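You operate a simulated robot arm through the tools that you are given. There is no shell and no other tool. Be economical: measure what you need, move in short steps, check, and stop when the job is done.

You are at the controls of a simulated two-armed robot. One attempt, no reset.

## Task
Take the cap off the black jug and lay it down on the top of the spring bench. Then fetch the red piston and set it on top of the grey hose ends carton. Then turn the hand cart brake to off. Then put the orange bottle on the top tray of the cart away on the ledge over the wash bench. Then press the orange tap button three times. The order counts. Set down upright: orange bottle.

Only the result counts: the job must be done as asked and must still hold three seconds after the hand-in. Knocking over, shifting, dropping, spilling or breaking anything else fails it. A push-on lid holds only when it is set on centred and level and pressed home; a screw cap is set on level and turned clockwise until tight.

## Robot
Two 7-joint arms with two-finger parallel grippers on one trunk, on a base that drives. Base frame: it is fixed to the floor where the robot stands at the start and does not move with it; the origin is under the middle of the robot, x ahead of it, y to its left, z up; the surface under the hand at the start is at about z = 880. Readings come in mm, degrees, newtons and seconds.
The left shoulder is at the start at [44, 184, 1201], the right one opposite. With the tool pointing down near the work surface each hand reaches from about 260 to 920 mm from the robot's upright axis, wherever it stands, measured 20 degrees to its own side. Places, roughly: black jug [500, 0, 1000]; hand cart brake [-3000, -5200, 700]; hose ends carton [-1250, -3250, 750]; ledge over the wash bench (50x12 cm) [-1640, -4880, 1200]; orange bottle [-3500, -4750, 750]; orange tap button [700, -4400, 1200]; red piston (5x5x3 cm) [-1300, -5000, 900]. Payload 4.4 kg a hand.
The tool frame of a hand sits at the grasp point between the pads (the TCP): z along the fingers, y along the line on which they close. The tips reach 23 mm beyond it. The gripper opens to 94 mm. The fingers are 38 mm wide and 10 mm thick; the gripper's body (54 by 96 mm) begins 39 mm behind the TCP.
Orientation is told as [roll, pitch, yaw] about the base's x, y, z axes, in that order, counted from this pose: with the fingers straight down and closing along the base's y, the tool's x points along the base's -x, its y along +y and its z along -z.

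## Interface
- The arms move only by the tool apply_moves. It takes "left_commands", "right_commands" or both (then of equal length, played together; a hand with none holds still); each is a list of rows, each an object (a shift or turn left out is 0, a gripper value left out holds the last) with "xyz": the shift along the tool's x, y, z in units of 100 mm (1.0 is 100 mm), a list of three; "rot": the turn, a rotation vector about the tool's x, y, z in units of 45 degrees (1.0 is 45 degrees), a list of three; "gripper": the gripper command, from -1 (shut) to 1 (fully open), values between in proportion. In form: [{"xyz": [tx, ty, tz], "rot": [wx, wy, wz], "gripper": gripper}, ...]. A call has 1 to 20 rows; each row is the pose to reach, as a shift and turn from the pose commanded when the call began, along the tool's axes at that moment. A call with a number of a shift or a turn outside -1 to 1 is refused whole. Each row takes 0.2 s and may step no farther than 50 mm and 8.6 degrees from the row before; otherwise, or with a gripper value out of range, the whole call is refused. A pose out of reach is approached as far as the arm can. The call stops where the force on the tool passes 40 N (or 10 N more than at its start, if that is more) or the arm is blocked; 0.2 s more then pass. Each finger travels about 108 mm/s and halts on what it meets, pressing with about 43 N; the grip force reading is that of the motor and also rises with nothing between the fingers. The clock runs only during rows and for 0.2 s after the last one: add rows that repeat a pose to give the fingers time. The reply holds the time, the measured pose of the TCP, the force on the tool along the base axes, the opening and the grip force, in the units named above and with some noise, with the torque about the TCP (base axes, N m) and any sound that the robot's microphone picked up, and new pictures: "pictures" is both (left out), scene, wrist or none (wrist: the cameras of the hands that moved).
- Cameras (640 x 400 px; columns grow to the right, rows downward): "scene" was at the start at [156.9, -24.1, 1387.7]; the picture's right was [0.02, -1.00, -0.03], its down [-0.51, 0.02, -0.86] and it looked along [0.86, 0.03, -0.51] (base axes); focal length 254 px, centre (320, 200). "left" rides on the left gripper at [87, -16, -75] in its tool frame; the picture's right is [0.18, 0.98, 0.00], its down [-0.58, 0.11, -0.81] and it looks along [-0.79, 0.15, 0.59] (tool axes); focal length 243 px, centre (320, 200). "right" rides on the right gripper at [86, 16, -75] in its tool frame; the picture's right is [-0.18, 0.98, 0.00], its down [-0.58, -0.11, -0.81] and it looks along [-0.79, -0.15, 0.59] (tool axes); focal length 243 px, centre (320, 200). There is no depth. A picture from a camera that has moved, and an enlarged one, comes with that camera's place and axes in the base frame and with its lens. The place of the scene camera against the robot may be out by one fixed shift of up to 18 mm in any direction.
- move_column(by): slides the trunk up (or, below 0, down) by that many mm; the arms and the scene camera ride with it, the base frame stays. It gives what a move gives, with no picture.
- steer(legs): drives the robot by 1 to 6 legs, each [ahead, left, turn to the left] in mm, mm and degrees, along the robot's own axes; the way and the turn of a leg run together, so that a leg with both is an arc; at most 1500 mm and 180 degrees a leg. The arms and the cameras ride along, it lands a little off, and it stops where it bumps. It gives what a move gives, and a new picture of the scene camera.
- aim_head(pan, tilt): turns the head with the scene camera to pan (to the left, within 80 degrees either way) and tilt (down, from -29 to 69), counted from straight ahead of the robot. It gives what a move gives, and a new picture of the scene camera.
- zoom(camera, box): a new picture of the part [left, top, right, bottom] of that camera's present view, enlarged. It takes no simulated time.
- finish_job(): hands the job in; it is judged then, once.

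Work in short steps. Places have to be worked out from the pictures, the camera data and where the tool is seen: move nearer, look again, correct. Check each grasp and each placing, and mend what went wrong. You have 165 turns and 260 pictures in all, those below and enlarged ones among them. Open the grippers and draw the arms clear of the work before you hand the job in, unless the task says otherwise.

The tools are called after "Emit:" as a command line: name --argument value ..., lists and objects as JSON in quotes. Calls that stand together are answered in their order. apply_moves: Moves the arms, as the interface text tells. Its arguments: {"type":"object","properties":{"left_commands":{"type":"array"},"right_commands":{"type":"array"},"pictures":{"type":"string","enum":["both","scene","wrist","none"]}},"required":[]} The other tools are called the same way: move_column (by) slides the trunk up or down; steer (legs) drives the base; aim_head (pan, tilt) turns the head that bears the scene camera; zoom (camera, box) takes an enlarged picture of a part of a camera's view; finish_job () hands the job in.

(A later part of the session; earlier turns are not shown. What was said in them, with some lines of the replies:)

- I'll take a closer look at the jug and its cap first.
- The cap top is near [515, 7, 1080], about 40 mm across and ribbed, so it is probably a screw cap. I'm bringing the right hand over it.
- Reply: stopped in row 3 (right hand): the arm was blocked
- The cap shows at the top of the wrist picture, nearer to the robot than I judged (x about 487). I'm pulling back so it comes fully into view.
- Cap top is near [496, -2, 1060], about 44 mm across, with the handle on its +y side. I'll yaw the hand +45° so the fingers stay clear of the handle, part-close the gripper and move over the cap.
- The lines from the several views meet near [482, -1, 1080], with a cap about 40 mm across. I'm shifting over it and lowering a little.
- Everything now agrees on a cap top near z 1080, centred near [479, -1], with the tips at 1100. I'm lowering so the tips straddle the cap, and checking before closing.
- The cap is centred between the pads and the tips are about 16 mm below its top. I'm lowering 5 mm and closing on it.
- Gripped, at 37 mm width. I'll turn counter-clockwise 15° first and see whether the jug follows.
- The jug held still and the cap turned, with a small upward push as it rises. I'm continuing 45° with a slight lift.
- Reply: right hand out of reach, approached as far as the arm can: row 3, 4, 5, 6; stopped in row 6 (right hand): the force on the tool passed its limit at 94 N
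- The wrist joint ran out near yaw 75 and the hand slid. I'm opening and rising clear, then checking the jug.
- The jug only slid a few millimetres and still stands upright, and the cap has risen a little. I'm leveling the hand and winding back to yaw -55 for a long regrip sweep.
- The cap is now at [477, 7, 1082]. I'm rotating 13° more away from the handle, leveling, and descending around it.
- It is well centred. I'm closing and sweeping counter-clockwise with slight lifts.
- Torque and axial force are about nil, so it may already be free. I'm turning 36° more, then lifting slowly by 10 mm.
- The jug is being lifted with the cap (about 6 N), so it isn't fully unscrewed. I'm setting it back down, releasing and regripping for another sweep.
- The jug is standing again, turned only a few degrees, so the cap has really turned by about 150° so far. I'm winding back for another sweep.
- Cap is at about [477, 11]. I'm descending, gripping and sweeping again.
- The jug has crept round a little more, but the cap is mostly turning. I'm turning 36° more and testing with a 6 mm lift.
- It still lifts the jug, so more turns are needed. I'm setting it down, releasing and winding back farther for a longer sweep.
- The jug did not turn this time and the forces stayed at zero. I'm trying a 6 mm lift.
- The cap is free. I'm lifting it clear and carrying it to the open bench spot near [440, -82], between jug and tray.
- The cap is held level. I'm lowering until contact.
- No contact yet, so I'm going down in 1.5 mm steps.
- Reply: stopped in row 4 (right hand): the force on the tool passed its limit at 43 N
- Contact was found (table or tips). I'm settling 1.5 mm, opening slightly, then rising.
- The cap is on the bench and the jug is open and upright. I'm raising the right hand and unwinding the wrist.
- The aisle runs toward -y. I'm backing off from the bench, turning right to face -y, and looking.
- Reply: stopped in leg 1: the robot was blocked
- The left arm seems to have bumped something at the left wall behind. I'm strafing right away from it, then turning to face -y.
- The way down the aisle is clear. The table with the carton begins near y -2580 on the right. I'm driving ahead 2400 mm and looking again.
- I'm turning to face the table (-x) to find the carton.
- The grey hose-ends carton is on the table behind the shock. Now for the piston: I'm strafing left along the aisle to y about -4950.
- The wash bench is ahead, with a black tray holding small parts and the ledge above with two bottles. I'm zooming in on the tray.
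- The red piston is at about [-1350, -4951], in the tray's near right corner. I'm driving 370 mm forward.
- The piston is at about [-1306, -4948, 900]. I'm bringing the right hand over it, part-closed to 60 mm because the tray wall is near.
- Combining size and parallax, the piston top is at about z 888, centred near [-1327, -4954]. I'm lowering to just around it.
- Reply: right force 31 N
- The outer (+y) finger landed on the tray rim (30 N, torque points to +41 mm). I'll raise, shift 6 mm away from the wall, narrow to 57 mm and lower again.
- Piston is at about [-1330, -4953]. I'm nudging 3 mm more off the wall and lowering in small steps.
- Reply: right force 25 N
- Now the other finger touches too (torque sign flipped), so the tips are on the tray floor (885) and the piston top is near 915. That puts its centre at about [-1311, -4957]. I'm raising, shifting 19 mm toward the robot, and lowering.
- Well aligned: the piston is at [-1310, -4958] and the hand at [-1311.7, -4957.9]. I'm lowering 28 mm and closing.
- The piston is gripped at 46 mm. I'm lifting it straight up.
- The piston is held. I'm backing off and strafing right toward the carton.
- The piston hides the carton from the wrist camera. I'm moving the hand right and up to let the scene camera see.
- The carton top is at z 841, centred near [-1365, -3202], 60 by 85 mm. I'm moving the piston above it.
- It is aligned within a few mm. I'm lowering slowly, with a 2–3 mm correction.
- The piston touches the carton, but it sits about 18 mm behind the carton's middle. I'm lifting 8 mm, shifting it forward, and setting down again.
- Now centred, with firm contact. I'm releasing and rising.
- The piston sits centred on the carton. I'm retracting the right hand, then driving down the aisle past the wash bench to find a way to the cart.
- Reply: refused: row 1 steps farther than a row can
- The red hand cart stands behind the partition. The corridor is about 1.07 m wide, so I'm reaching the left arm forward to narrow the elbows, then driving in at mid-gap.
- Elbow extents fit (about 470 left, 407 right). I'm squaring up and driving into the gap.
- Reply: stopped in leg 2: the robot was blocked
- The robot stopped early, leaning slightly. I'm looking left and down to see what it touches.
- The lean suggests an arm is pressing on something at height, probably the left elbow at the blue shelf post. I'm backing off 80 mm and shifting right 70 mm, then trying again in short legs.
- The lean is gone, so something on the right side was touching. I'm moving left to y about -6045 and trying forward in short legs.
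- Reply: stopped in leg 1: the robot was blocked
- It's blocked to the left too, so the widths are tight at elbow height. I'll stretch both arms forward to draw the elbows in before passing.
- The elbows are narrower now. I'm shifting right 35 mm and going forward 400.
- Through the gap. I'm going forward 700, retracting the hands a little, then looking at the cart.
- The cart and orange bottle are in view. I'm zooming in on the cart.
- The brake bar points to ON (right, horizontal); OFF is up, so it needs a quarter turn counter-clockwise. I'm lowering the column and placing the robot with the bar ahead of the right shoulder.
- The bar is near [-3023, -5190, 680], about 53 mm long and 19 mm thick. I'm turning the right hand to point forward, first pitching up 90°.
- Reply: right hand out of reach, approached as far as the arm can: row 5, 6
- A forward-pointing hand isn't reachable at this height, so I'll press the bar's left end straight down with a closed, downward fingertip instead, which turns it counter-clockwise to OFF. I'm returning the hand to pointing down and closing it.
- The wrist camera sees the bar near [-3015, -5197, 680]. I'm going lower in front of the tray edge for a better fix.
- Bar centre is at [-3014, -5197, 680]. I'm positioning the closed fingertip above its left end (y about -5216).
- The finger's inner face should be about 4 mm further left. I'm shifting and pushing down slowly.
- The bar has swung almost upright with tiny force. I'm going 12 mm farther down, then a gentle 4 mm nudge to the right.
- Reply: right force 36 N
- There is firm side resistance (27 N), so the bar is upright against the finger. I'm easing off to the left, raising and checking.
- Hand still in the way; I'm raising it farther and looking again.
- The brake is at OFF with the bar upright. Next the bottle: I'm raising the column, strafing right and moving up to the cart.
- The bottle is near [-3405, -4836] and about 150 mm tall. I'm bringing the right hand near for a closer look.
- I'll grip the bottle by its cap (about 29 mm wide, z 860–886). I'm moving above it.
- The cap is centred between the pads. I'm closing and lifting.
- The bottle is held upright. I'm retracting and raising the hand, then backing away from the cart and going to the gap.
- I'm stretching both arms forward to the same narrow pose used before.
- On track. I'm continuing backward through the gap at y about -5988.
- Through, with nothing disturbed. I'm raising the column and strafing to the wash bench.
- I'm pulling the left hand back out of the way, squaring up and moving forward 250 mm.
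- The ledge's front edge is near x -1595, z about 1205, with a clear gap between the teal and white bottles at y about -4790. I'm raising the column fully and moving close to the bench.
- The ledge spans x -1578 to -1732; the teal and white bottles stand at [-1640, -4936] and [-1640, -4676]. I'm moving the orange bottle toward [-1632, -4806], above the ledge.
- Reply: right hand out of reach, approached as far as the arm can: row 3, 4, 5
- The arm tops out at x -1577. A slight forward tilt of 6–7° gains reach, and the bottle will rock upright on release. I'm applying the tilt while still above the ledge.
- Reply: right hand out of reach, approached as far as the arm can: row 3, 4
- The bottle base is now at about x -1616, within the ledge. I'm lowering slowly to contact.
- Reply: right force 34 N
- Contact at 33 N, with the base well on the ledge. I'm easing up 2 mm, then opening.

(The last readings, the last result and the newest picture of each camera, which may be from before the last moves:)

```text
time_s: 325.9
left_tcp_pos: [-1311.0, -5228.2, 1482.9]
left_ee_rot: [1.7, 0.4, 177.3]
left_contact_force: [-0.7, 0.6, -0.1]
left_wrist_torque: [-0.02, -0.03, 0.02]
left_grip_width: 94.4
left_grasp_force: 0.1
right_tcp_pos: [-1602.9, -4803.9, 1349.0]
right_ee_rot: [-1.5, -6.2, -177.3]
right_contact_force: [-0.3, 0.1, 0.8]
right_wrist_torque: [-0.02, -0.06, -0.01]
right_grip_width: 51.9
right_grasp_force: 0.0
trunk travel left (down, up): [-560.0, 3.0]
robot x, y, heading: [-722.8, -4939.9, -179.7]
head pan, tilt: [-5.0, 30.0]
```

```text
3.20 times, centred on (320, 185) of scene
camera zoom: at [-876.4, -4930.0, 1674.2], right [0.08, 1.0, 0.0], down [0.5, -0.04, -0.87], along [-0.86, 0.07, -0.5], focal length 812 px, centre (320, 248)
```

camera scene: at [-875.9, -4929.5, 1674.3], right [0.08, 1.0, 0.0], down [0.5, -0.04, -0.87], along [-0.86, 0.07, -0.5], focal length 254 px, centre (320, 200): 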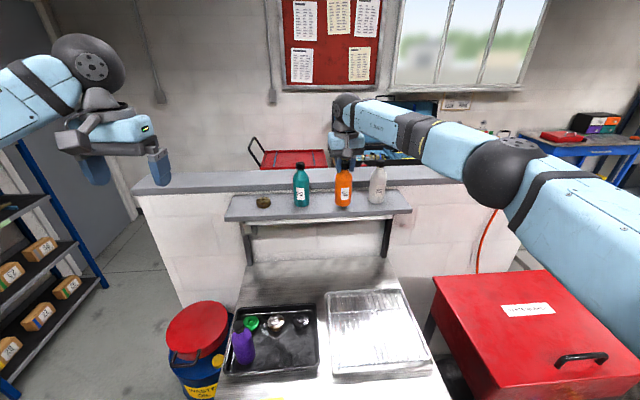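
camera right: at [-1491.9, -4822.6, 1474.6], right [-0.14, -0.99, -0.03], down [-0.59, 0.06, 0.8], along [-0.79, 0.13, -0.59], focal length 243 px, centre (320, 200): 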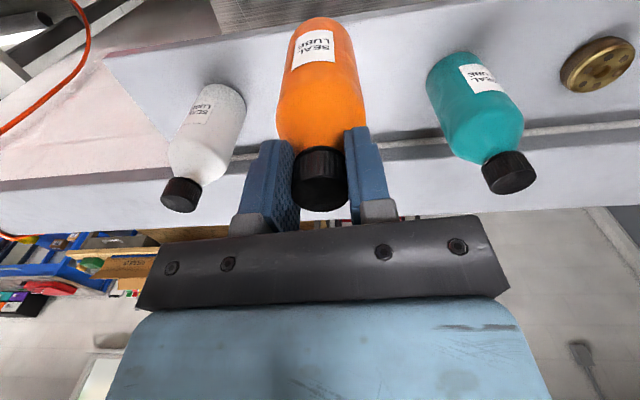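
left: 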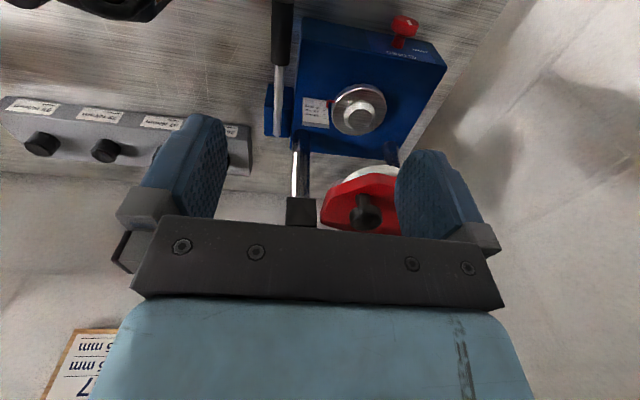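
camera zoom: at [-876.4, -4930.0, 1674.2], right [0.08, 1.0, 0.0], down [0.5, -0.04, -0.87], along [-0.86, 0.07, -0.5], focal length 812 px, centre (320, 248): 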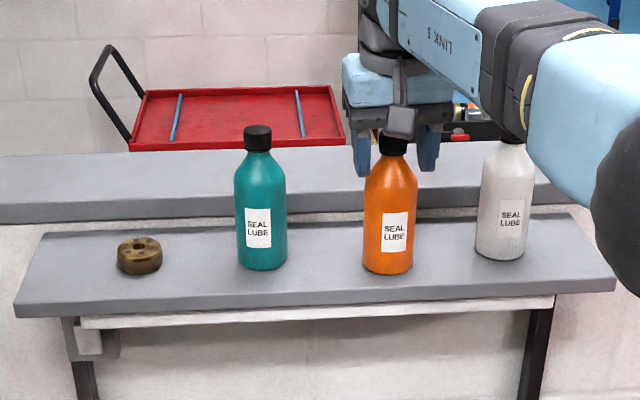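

It stands upright. I'm rising clear.

Emit:
apply_moves --right_commands '[{"xyz": [0, 0, -0.2]}, {"xyz": [0, 0, -0.5]}, {"xyz": [0.1, 0, -0.8]}, {"xyz": [0.5, 0, -0.9]}, {"xyz": [0.95, 0, -0.9]}]' --pictures "none"

Emit:
zoom --camera "scene" --box '[220, 130, 420, 240]'

```text
time_s: 327.1
left_tcp_pos: [-1308.0, -5227.2, 1484.5]
left_ee_rot: [1.8, 0.3, 177.3]
left_contact_force: [-0.2, -0.2, 0.0]
left_wrist_torque: [-0.01, 0.02, -0.01]
left_grip_width: 94.1
left_grasp_force: 0.0
right_tcp_pos: [-1497.8, -4803.1, 1429.2]
right_ee_rot: [-1.5, -6.5, -177.3]
right_contact_force: [-0.1, -0.3, 0.8]
right_wrist_torque: [0.01, 0.0, 0.01]
right_grip_width: 51.7
right_grasp_force: 0.1
trunk travel left (down, up): [-560.0, 3.0]
robot x, y, heading: [-726.1, -4939.2, -179.5]
head pan, tilt: [-5.0, 30.0]
```

```text
3.20 times, centred on (320, 185) of scene
camera zoom: at [-874.0, -4928.8, 1674.5], right [0.08, 1.0, 0.0], down [0.5, -0.04, -0.87], along [-0.86, 0.07, -0.5], focal length 812 px, centre (320, 248)
```

zoom: 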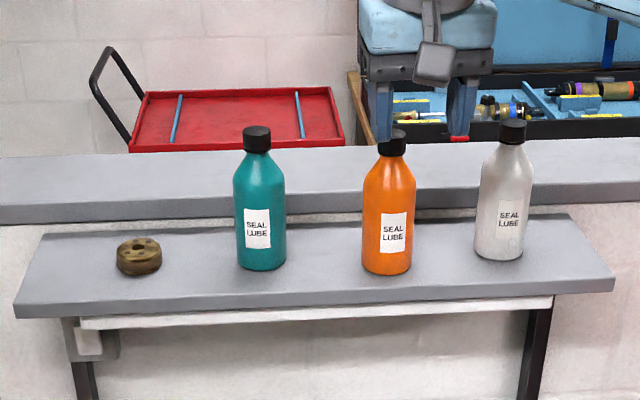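

The bottle is placed upright on the ledge. I'm retracting, lowering the column, backing off and turning to face +x for the tap button.

Emit:
apply_moves --right_commands '[{"xyz": [0.3, 0, 0], "rot": [0, 0.07, 0]}, {"xyz": [0.6, 0, 0], "rot": [0, 0.144, 0]}, {"xyz": [0.9, -0.2, 0], "rot": [0, 0.144, 0]}, {"xyz": [1.0, -0.5, 0], "rot": [0, 0.144, 0]}]' --pictures "none"

Emit:
apply_moves --right_commands '[{"xyz": [0.4, 0, 0], "gripper": -1}, {"xyz": [0.8, 0, 0]}, {"xyz": [1.0, 0, 0]}]' --pictures "none"

Emit:
steer --legs '[[-430, 0, 0], [0, -500, 0], [0, 0, 90], [0, 0, 90]]'

Emit:
move_column --by -285

Emit:
aim_head --pan 0 --tilt 20

```text
time_s: 328.1
left_tcp_pos: [-1309.3, -5225.2, 1484.7]
left_ee_rot: [2.0, 0.4, 177.3]
left_contact_force: [0.0, 0.5, 0.0]
left_wrist_torque: [-0.02, 0.0, -0.02]
left_grip_width: 93.9
left_grasp_force: 0.1
right_tcp_pos: [-1396.1, -4745.9, 1418.5]
right_ee_rot: [-1.5, 0.2, -177.3]
right_contact_force: [0.2, 1.4, -0.8]
right_wrist_torque: [-0.01, -0.01, -0.02]
right_grip_width: 51.5
right_grasp_force: 0.2
trunk travel left (down, up): [-560.0, 3.0]
robot x, y, heading: [-724.6, -4942.0, -179.6]
head pan, tilt: [-5.0, 30.0]
```

```text
time_s: 328.9
left_tcp_pos: [-1309.7, -5230.0, 1483.2]
left_ee_rot: [1.8, 0.3, 177.3]
left_contact_force: [0.1, -0.2, 0.3]
left_wrist_torque: [0.04, -0.01, 0.0]
left_grip_width: 94.2
left_grasp_force: 0.1
right_tcp_pos: [-1300.8, -4744.5, 1418.4]
right_ee_rot: [-1.6, 0.3, -177.4]
right_contact_force: [-0.9, 0.2, 0.1]
right_wrist_torque: [0.01, -0.03, -0.01]
right_grip_width: 0.1
right_grasp_force: 42.6
trunk travel left (down, up): [-560.0, 3.0]
robot x, y, heading: [-727.6, -4943.4, -179.8]
head pan, tilt: [-5.0, 30.0]
```

```text
time_s: 343.5
left_tcp_pos: [290.3, -4173.2, 1482.1]
left_ee_rot: [1.7, 0.3, -2.8]
left_contact_force: [0.8, 0.3, -0.4]
left_wrist_torque: [0.0, 0.04, 0.04]
left_grip_width: 94.0
left_grasp_force: 0.1
right_tcp_pos: [279.9, -4656.0, 1417.9]
right_ee_rot: [-1.6, 0.2, 2.4]
right_contact_force: [-0.7, -1.1, 0.3]
right_wrist_torque: [-0.03, 0.05, 0.03]
right_grip_width: 0.3
right_grasp_force: 43.0
trunk travel left (down, up): [-560.0, 3.0]
robot x, y, heading: [-292.6, -4459.5, 0.4]
head pan, tilt: [-5.0, 30.0]
camera scene: at [-128.9, -4460.4, 1674.2], right [-0.08, -1.0, 0.0], down [-0.5, 0.04, -0.87], along [0.86, -0.07, -0.5], focal length 254 px, centre (320, 200)
```

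scene: 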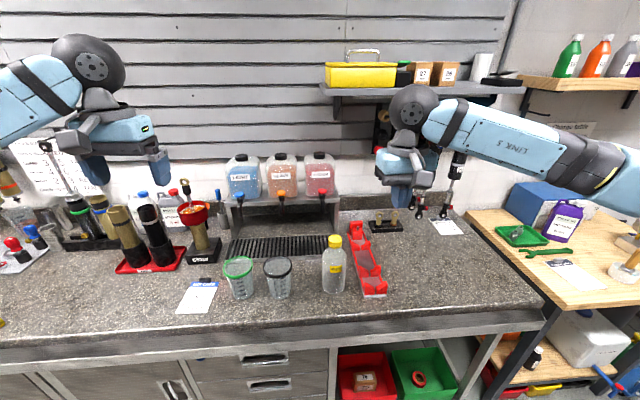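

```text
time_s: 346.4
left_tcp_pos: [290.9, -4172.8, 1197.3]
left_ee_rot: [1.8, 0.4, -2.8]
left_contact_force: [0.3, 0.0, 0.1]
left_wrist_torque: [0.01, -0.01, 0.03]
left_grip_width: 93.9
left_grasp_force: 0.0
right_tcp_pos: [279.0, -4655.8, 1133.8]
right_ee_rot: [-1.6, 0.2, 2.5]
right_contact_force: [-0.2, -0.5, 0.0]
right_wrist_torque: [0.01, 0.03, -0.01]
right_grip_width: 0.0
right_grasp_force: 42.2
trunk travel left (down, up): [-275.0, 288.0]
robot x, y, heading: [-293.2, -4460.5, 0.3]
head pan, tilt: [-5.0, 30.0]
```

```text
time_s: 347.1
left_tcp_pos: [290.1, -4172.5, 1198.0]
left_ee_rot: [1.7, 0.5, -2.7]
left_contact_force: [0.8, 0.5, 0.9]
left_wrist_torque: [0.02, 0.0, -0.01]
left_grip_width: 94.2
left_grasp_force: 0.0
right_tcp_pos: [280.2, -4657.4, 1133.9]
right_ee_rot: [-1.6, 0.2, 2.5]
right_contact_force: [-0.6, 0.0, 0.0]
right_wrist_torque: [0.0, 0.03, -0.02]
right_grip_width: 0.3
right_grasp_force: 42.0
trunk travel left (down, up): [-275.0, 288.0]
robot x, y, heading: [-294.4, -4458.3, 0.4]
head pan, tilt: [0.0, 20.0]
camera scene: at [-125.9, -4452.1, 1405.2], right [0.0, -1.0, 0.0], down [-0.34, 0.0, -0.94], along [0.94, 0.0, -0.34], focal length 254 px, centre (320, 200)
```

scene: 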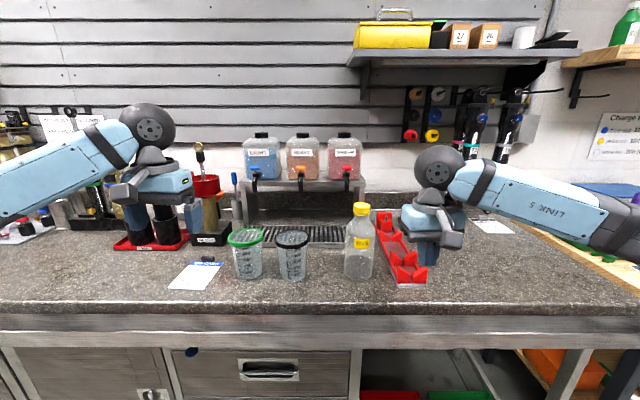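

Three dispenser tanks (blue, orange, red) with taps sit ahead. I'm zooming in.

Emit:
zoom --camera "scene" --box '[230, 120, 380, 220]'

```text
4.00 times, centred on (305, 170) of scene
camera zoom: at [-125.9, -4452.1, 1405.2], right [0.0, -1.0, 0.0], down [-0.34, 0.0, -0.94], along [0.94, 0.0, -0.34], focal length 1016 px, centre (380, 320)
```

zoom: 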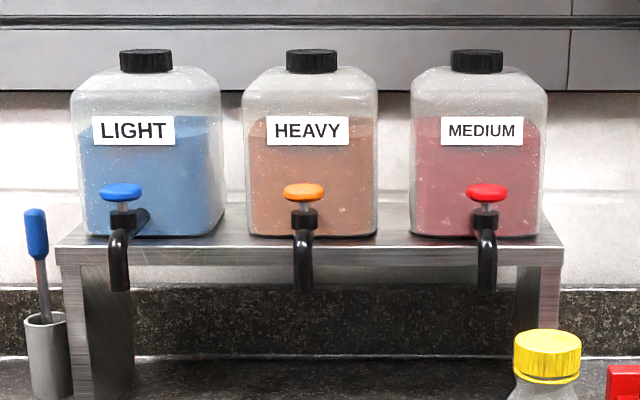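

The orange (HEAVY) button is near [746, -4383, 1200] and presses downward. I'm raising both hands and moving up to the counter.

Emit:
apply_moves --left_commands '[{"xyz": [0, 0, -0.4]}, {"xyz": [0, 0, -0.8]}, {"xyz": [0, 0, -1.0]}]' --right_commands '[{"xyz": [0, 0.1, -0.4]}, {"xyz": [0, 0.2, -0.8]}, {"xyz": [0, 0.2, -1.0]}]' --pictures "none"

Emit:
apply_moves --right_commands '[{"xyz": [0, 0, -0.4]}, {"xyz": [0, 0, -0.8]}]' --pictures "none"

Emit:
steer --legs '[[0, 150, 0], [320, 0, 0]]'

Emit:
zoom --camera "right" --box '[0, 0, 640, 400]'

```text
time_s: 347.9
left_tcp_pos: [292.1, -4175.4, 1296.5]
left_ee_rot: [1.7, 0.4, -2.8]
left_contact_force: [-0.5, 1.0, -0.2]
left_wrist_torque: [0.03, 0.0, 0.04]
left_grip_width: 94.1
left_grasp_force: 0.0
right_tcp_pos: [279.7, -4634.2, 1232.4]
right_ee_rot: [-1.6, 0.1, 2.5]
right_contact_force: [0.1, 0.2, -0.2]
right_wrist_torque: [0.0, 0.01, -0.01]
right_grip_width: 0.1
right_grasp_force: 42.0
trunk travel left (down, up): [-275.0, 288.0]
robot x, y, heading: [-296.3, -4457.2, 0.5]
head pan, tilt: [0.0, 20.0]
```

```text
time_s: 348.5
left_tcp_pos: [289.4, -4174.3, 1295.6]
left_ee_rot: [1.7, 0.3, -2.8]
left_contact_force: [-0.9, 0.5, -0.3]
left_wrist_torque: [-0.04, -0.04, 0.0]
left_grip_width: 94.0
left_grasp_force: 0.0
right_tcp_pos: [280.6, -4629.5, 1315.1]
right_ee_rot: [-1.6, 0.2, 2.4]
right_contact_force: [-0.1, -0.3, -0.6]
right_wrist_torque: [-0.02, 0.04, 0.03]
right_grip_width: 0.0
right_grasp_force: 41.9
trunk travel left (down, up): [-275.0, 288.0]
robot x, y, heading: [-296.9, -4461.4, 0.3]
head pan, tilt: [0.0, 20.0]
```

```text
time_s: 352.3
left_tcp_pos: [618.6, -4022.8, 1295.9]
left_ee_rot: [1.6, 0.4, -2.9]
left_contact_force: [-0.3, 0.4, 0.1]
left_wrist_torque: [0.0, 0.03, 0.0]
left_grip_width: 93.8
left_grasp_force: 0.1
right_tcp_pos: [607.8, -4477.8, 1313.6]
right_ee_rot: [-1.6, 0.2, 2.4]
right_contact_force: [0.0, 0.1, -0.7]
right_wrist_torque: [-0.02, 0.02, -0.02]
right_grip_width: 0.0
right_grasp_force: 42.6
trunk travel left (down, up): [-275.0, 288.0]
robot x, y, heading: [33.6, -4304.1, -0.3]
head pan, tilt: [0.0, 20.0]
camera scene: at [200.1, -4299.2, 1405.3], right [0.0, -1.0, 0.0], down [-0.34, 0.0, -0.94], along [0.94, 0.0, -0.34], focal length 254 px, centre (320, 200)
```

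scene: 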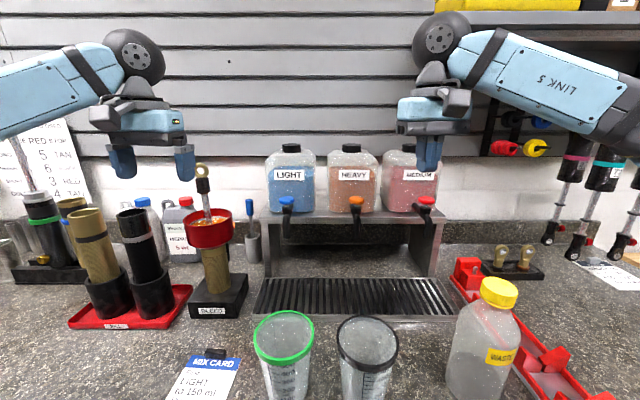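

```text
1.00 times, centred on (320, 200) of right (not enlarged: the box is as wide or as high as the picture)
camera zoom: at [519.6, -4464.7, 1387.1], right [0.14, 0.99, -0.03], down [0.59, -0.06, 0.81], along [0.8, -0.13, -0.59], focal length 243 px, centre (320, 200)
```

zoom: 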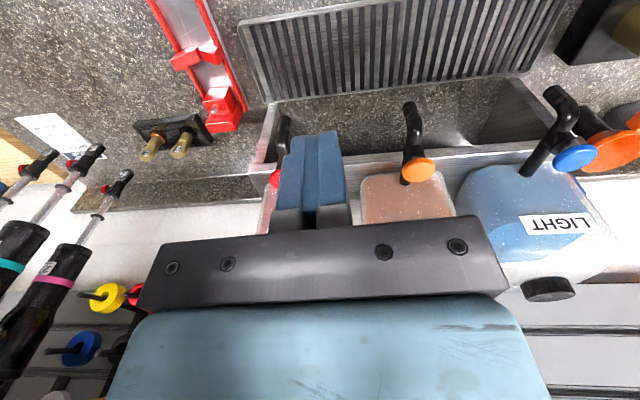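

The button is near [752, -4382, 1178]. I'm moving the closed fingertip toward a point above it, slightly to the robot side of centre.

Emit:
apply_moves --right_commands '[{"xyz": [-0.3, 0.3, 0]}, {"xyz": [-0.6, 0.6, 0.1]}, {"xyz": [-0.85, 0.9, 0.2]}, {"xyz": [-1.0, 0.9, 0.4]}, {"xyz": [-1.0, 0.9, 0.4]}]' --pictures "wrist"

Emit:
zoom --camera "scene" --box '[280, 110, 430, 230]'

```text
time_s: 353.5
left_tcp_pos: [618.3, -4022.0, 1296.1]
left_ee_rot: [1.7, 0.3, -2.9]
left_contact_force: [-0.8, -0.9, -0.4]
left_wrist_torque: [0.0, -0.03, 0.01]
left_grip_width: 94.1
left_grasp_force: 0.2
right_tcp_pos: [702.0, -4384.6, 1270.3]
right_ee_rot: [-1.6, 0.1, 2.4]
right_contact_force: [0.2, 0.0, 0.4]
right_wrist_torque: [-0.02, -0.04, -0.02]
right_grip_width: 0.0
right_grasp_force: 42.4
trunk travel left (down, up): [-275.0, 288.0]
robot x, y, heading: [31.0, -4303.4, 0.2]
head pan, tilt: [0.0, 20.0]
camera right: at [614.1, -4370.9, 1342.9], right [0.14, 0.99, -0.03], down [0.59, -0.06, 0.81], along [0.8, -0.13, -0.59], focal length 243 px, centre (320, 200)
```

right: 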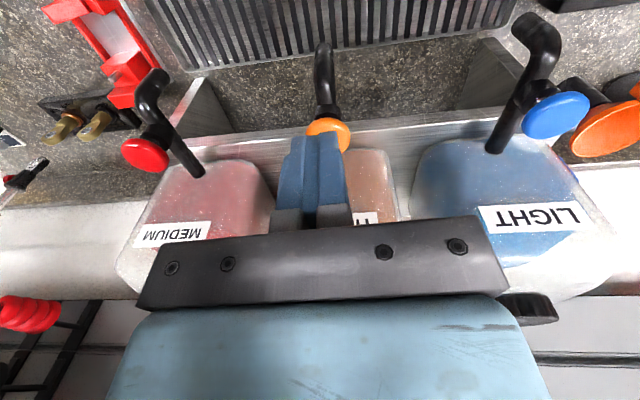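

```text
3.33 times, centred on (355, 170) of scene
camera zoom: at [199.6, -4298.9, 1405.4], right [0.0, -1.0, 0.0], down [-0.34, 0.0, -0.94], along [0.94, 0.0, -0.34], focal length 846 px, centre (203, 300)
```

zoom: 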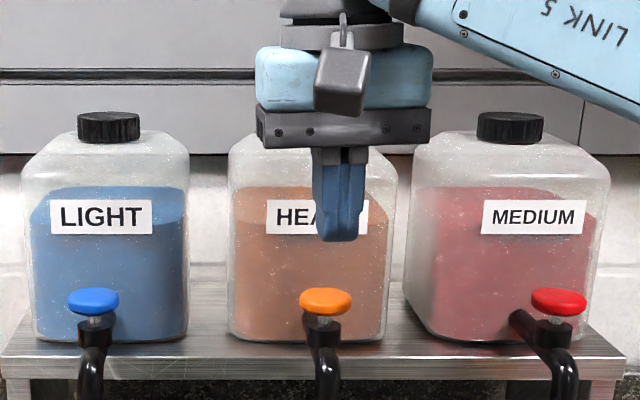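

The button top is at about z 1190, centred near [742, -4386]. I'm moving over it and down to just above.

Emit:
apply_moves --right_commands '[{"xyz": [-0.15, -0.015, 0.1]}, {"xyz": [-0.29, -0.015, 0.25]}, {"xyz": [-0.29, -0.015, 0.42]}, {"xyz": [-0.29, -0.015, 0.42]}]' --pictures "none"

Emit:
zoom --camera "scene" --box '[280, 110, 430, 230]'

```text
time_s: 354.5
left_tcp_pos: [617.2, -4022.6, 1296.2]
left_ee_rot: [1.7, 0.4, -2.9]
left_contact_force: [-0.2, 0.5, 0.3]
left_wrist_torque: [0.02, -0.04, -0.01]
left_grip_width: 94.2
left_grasp_force: 0.0
right_tcp_pos: [732.0, -4386.4, 1228.6]
right_ee_rot: [-1.6, 0.2, 2.4]
right_contact_force: [-0.4, -0.8, -0.1]
right_wrist_torque: [0.0, -0.03, 0.0]
right_grip_width: 0.0
right_grasp_force: 42.5
trunk travel left (down, up): [-275.0, 288.0]
robot x, y, heading: [30.2, -4304.9, 0.1]
head pan, tilt: [0.0, 20.0]
```

```text
3.33 times, centred on (355, 170) of scene
camera zoom: at [199.9, -4298.9, 1405.3], right [0.0, -1.0, 0.0], down [-0.34, 0.0, -0.94], along [0.94, 0.0, -0.34], focal length 846 px, centre (203, 300)
```

zoom: 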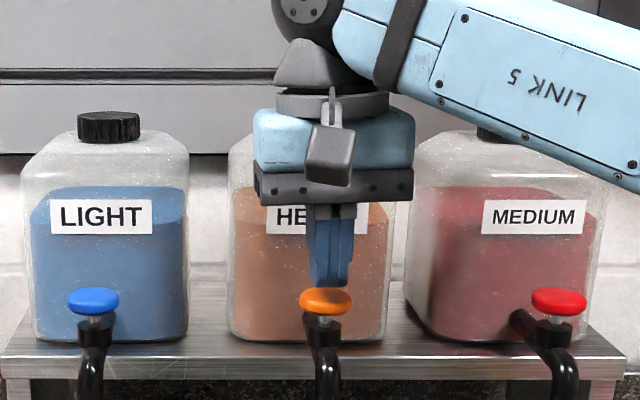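

It's aligned right above the button. First press: down in small steps, then check.

Emit:
apply_moves --right_commands '[{"xyz": [0, 0, 0.1]}, {"xyz": [0, 0, 0.14]}, {"xyz": [0, 0, 0.17]}, {"xyz": [0, 0, 0.2]}, {"xyz": [0, 0, 0.23]}]' --pictures "none"

Emit:
zoom --camera "scene" --box '[280, 110, 430, 230]'

```text
time_s: 355.7
left_tcp_pos: [615.9, -4019.7, 1298.2]
left_ee_rot: [1.7, 0.3, -2.9]
left_contact_force: [-0.2, -0.2, -0.3]
left_wrist_torque: [0.02, 0.01, -0.02]
left_grip_width: 94.0
left_grasp_force: 0.1
right_tcp_pos: [729.8, -4386.1, 1208.4]
right_ee_rot: [-1.5, -0.2, 2.3]
right_contact_force: [11.2, 2.1, 30.5]
right_wrist_torque: [-0.02, -0.56, 0.07]
right_grip_width: 0.0
right_grasp_force: 42.7
trunk travel left (down, up): [-275.0, 288.0]
robot x, y, heading: [30.6, -4304.8, 0.1]
head pan, tilt: [0.0, 20.0]
heard: click
```

```text
3.33 times, centred on (355, 170) of scene
camera zoom: at [198.3, -4298.2, 1406.1], right [0.0, -1.0, 0.0], down [-0.34, 0.0, -0.94], along [0.94, 0.0, -0.34], focal length 846 px, centre (203, 300)
```

zoom: 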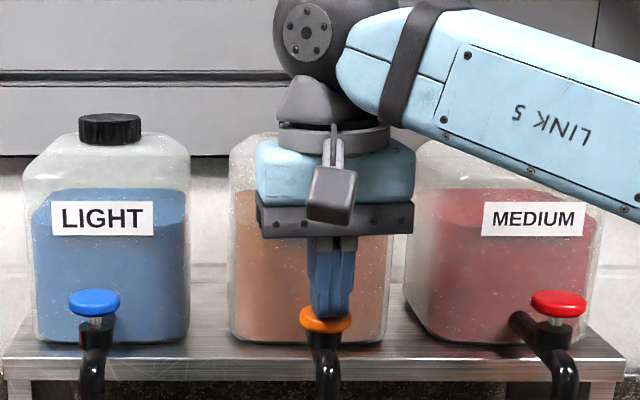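

One click heard, so press 1 is done. I'm releasing upward and confirming no further click.

Emit:
apply_moves --right_commands '[{"xyz": [0, 0, -0.06]}, {"xyz": [0, 0, -0.15]}, {"xyz": [0, 0, -0.22]}, {"xyz": [0, 0, -0.22]}, {"xyz": [0, 0, -0.22]}]' --pictures "none"

Emit:
apply_moves --right_commands '[{"xyz": [0, 0, 0.1]}, {"xyz": [0, 0, 0.14]}, {"xyz": [0, 0, 0.17]}, {"xyz": [0, 0, 0.2]}, {"xyz": [0, 0, 0.22]}]' --pictures "none"

```text
time_s: 356.9
left_tcp_pos: [618.4, -4023.1, 1295.6]
left_ee_rot: [1.7, 0.4, -3.0]
left_contact_force: [1.3, 0.4, -0.9]
left_wrist_torque: [0.0, 0.0, 0.01]
left_grip_width: 94.0
left_grasp_force: 0.1
right_tcp_pos: [732.5, -4385.7, 1227.4]
right_ee_rot: [-1.6, 0.2, 2.4]
right_contact_force: [0.3, -0.5, -0.6]
right_wrist_torque: [0.03, 0.01, 0.01]
right_grip_width: 0.0
right_grasp_force: 42.4
trunk travel left (down, up): [-275.0, 288.0]
robot x, y, heading: [28.5, -4302.4, 0.2]
head pan, tilt: [0.0, 20.0]
```

```text
time_s: 358.1
left_tcp_pos: [616.0, -4022.0, 1297.3]
left_ee_rot: [1.6, 0.2, -2.9]
left_contact_force: [-0.4, -0.8, -0.8]
left_wrist_torque: [0.01, 0.01, 0.01]
left_grip_width: 93.9
left_grasp_force: 0.0
right_tcp_pos: [731.8, -4387.6, 1209.5]
right_ee_rot: [-1.5, -0.1, 2.4]
right_contact_force: [10.9, -2.1, 31.6]
right_wrist_torque: [0.0, -0.51, 0.03]
right_grip_width: 0.3
right_grasp_force: 42.2
trunk travel left (down, up): [-275.0, 288.0]
robot x, y, heading: [27.4, -4303.9, 0.3]
head pan, tilt: [0.0, 20.0]
heard: click
```

Second click. I'm releasing and pressing a third time.

Emit:
apply_moves --right_commands '[{"xyz": [0, 0, -0.06]}, {"xyz": [0, 0, -0.15]}, {"xyz": [0, 0, -0.22]}, {"xyz": [0, 0, -0.22]}, {"xyz": [0, 0, -0.22]}]' --pictures "none"

Emit:
apply_moves --right_commands '[{"xyz": [0, 0, 0.1]}, {"xyz": [0, 0, 0.14]}, {"xyz": [0, 0, 0.17]}, {"xyz": [0, 0, 0.2]}, {"xyz": [0, 0, 0.22]}]' --pictures "none"

```text
time_s: 359.3
left_tcp_pos: [618.6, -4022.2, 1295.6]
left_ee_rot: [1.7, 0.5, -2.9]
left_contact_force: [0.3, -0.4, -0.5]
left_wrist_torque: [0.02, 0.0, -0.01]
left_grip_width: 93.9
left_grasp_force: 0.1
right_tcp_pos: [730.9, -4387.6, 1226.6]
right_ee_rot: [-1.5, 0.2, 2.5]
right_contact_force: [-0.5, 0.1, -0.5]
right_wrist_torque: [-0.01, -0.03, 0.0]
right_grip_width: 0.3
right_grasp_force: 41.9
trunk travel left (down, up): [-275.0, 288.0]
robot x, y, heading: [34.5, -4304.7, 0.1]
head pan, tilt: [0.0, 20.0]
```

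```text
time_s: 360.5
left_tcp_pos: [616.3, -4020.6, 1297.7]
left_ee_rot: [1.8, 0.3, -2.9]
left_contact_force: [0.1, -0.2, -0.5]
left_wrist_torque: [-0.02, -0.01, 0.0]
left_grip_width: 93.9
left_grasp_force: 0.1
right_tcp_pos: [731.3, -4388.0, 1209.4]
right_ee_rot: [-1.5, -0.1, 2.4]
right_contact_force: [9.4, 3.4, 27.8]
right_wrist_torque: [0.05, -0.46, 0.12]
right_grip_width: 0.0
right_grasp_force: 42.8
trunk travel left (down, up): [-275.0, 288.0]
robot x, y, heading: [34.3, -4302.0, -0.0]
head pan, tilt: [0.0, 20.0]
heard: click
```

Third click. I'm raising the hand, drawing it back, opening the gripper and backing the robot off.

Emit:
apply_moves --right_commands '[{"xyz": [0, 0, -0.1]}, {"xyz": [0.1, 0, -0.4]}, {"xyz": [0.4, 0, -0.8]}, {"xyz": [0.8, 0, -1.0]}, {"xyz": [1.0, 0, -1.0], "gripper": 1}, {"xyz": [1.0, 0, -1.0], "gripper": 1}]' --pictures "none"

Emit:
steer --legs '[[-300, 0, 0]]'

```text
time_s: 361.9
left_tcp_pos: [619.3, -4022.2, 1295.0]
left_ee_rot: [1.7, 0.4, -2.9]
left_contact_force: [-0.2, 1.0, 0.1]
left_wrist_torque: [0.02, 0.02, -0.01]
left_grip_width: 94.1
left_grasp_force: 0.0
right_tcp_pos: [634.5, -4390.5, 1303.8]
right_ee_rot: [-1.5, 0.2, 2.5]
right_contact_force: [0.9, 0.1, -0.1]
right_wrist_torque: [0.0, -0.01, 0.01]
right_grip_width: 93.6
right_grasp_force: 0.1
trunk travel left (down, up): [-275.0, 288.0]
robot x, y, heading: [34.8, -4305.1, -0.0]
head pan, tilt: [0.0, 20.0]
```

```text
time_s: 364.0
left_tcp_pos: [311.2, -4023.9, 1295.4]
left_ee_rot: [1.7, 0.5, -3.2]
left_contact_force: [0.1, 0.9, 0.7]
left_wrist_torque: [-0.01, -0.01, 0.04]
left_grip_width: 94.2
left_grasp_force: 0.0
right_tcp_pos: [326.1, -4392.4, 1303.8]
right_ee_rot: [-1.6, 0.2, 2.3]
right_contact_force: [0.7, 0.4, 0.1]
right_wrist_torque: [-0.03, -0.04, -0.04]
right_grip_width: 94.1
right_grasp_force: 0.0
trunk travel left (down, up): [-275.0, 288.0]
robot x, y, heading: [-276.4, -4302.5, -0.0]
head pan, tilt: [0.0, 20.0]
camera scene: at [-108.6, -4299.9, 1405.3], right [0.0, -1.0, 0.0], down [-0.34, 0.0, -0.94], along [0.94, 0.0, -0.34], focal length 254 px, centre (320, 200)
```

scene: 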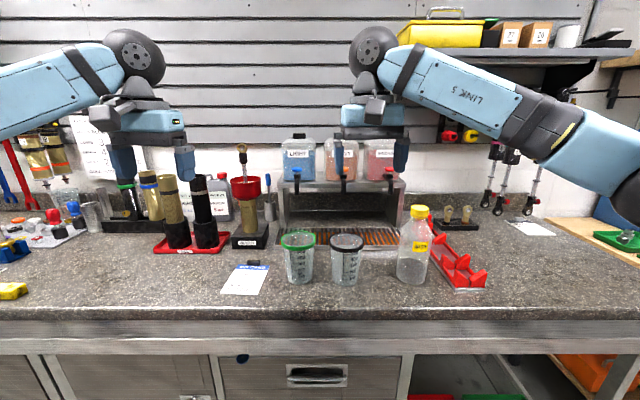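

All five steps are done in order, the grippers are open and the arms are clear. I'm handing in.

Emit:
finish_job

```text
The job is handed in.
```

I handed the job in with all five steps done in the order you gave, but two things may count against it. The hand-in gave no verdict, so I don't know how it was judged.

- **Cap:** it came off the black jug and lies on the bench the jug stands on, between the jug and the red tray. I took that to be the spring bench.
- **Piston:** the red piston sits centred on top of the grey hose ends carton.
- **Brake:** the hand cart brake bar points to OFF.
- **Bottle:** the orange bottle stands upright on the ledge over the wash bench, between the teal and white bottles.
- **Tap button:** I pressed the orange button three times and heard a click each time. Some fluid appears to have run onto the drip grate below it.

**Jug shifted:** unscrewing the cap slid the jug a few millimetres and turned it some degrees. It stayed upright.

**Contact in the gap:** driving through the gap beside the wash bench, the robot was blocked and leaned against something. I looked at that area again later, and the waste drum, yellow can and shelving looked to be in place.
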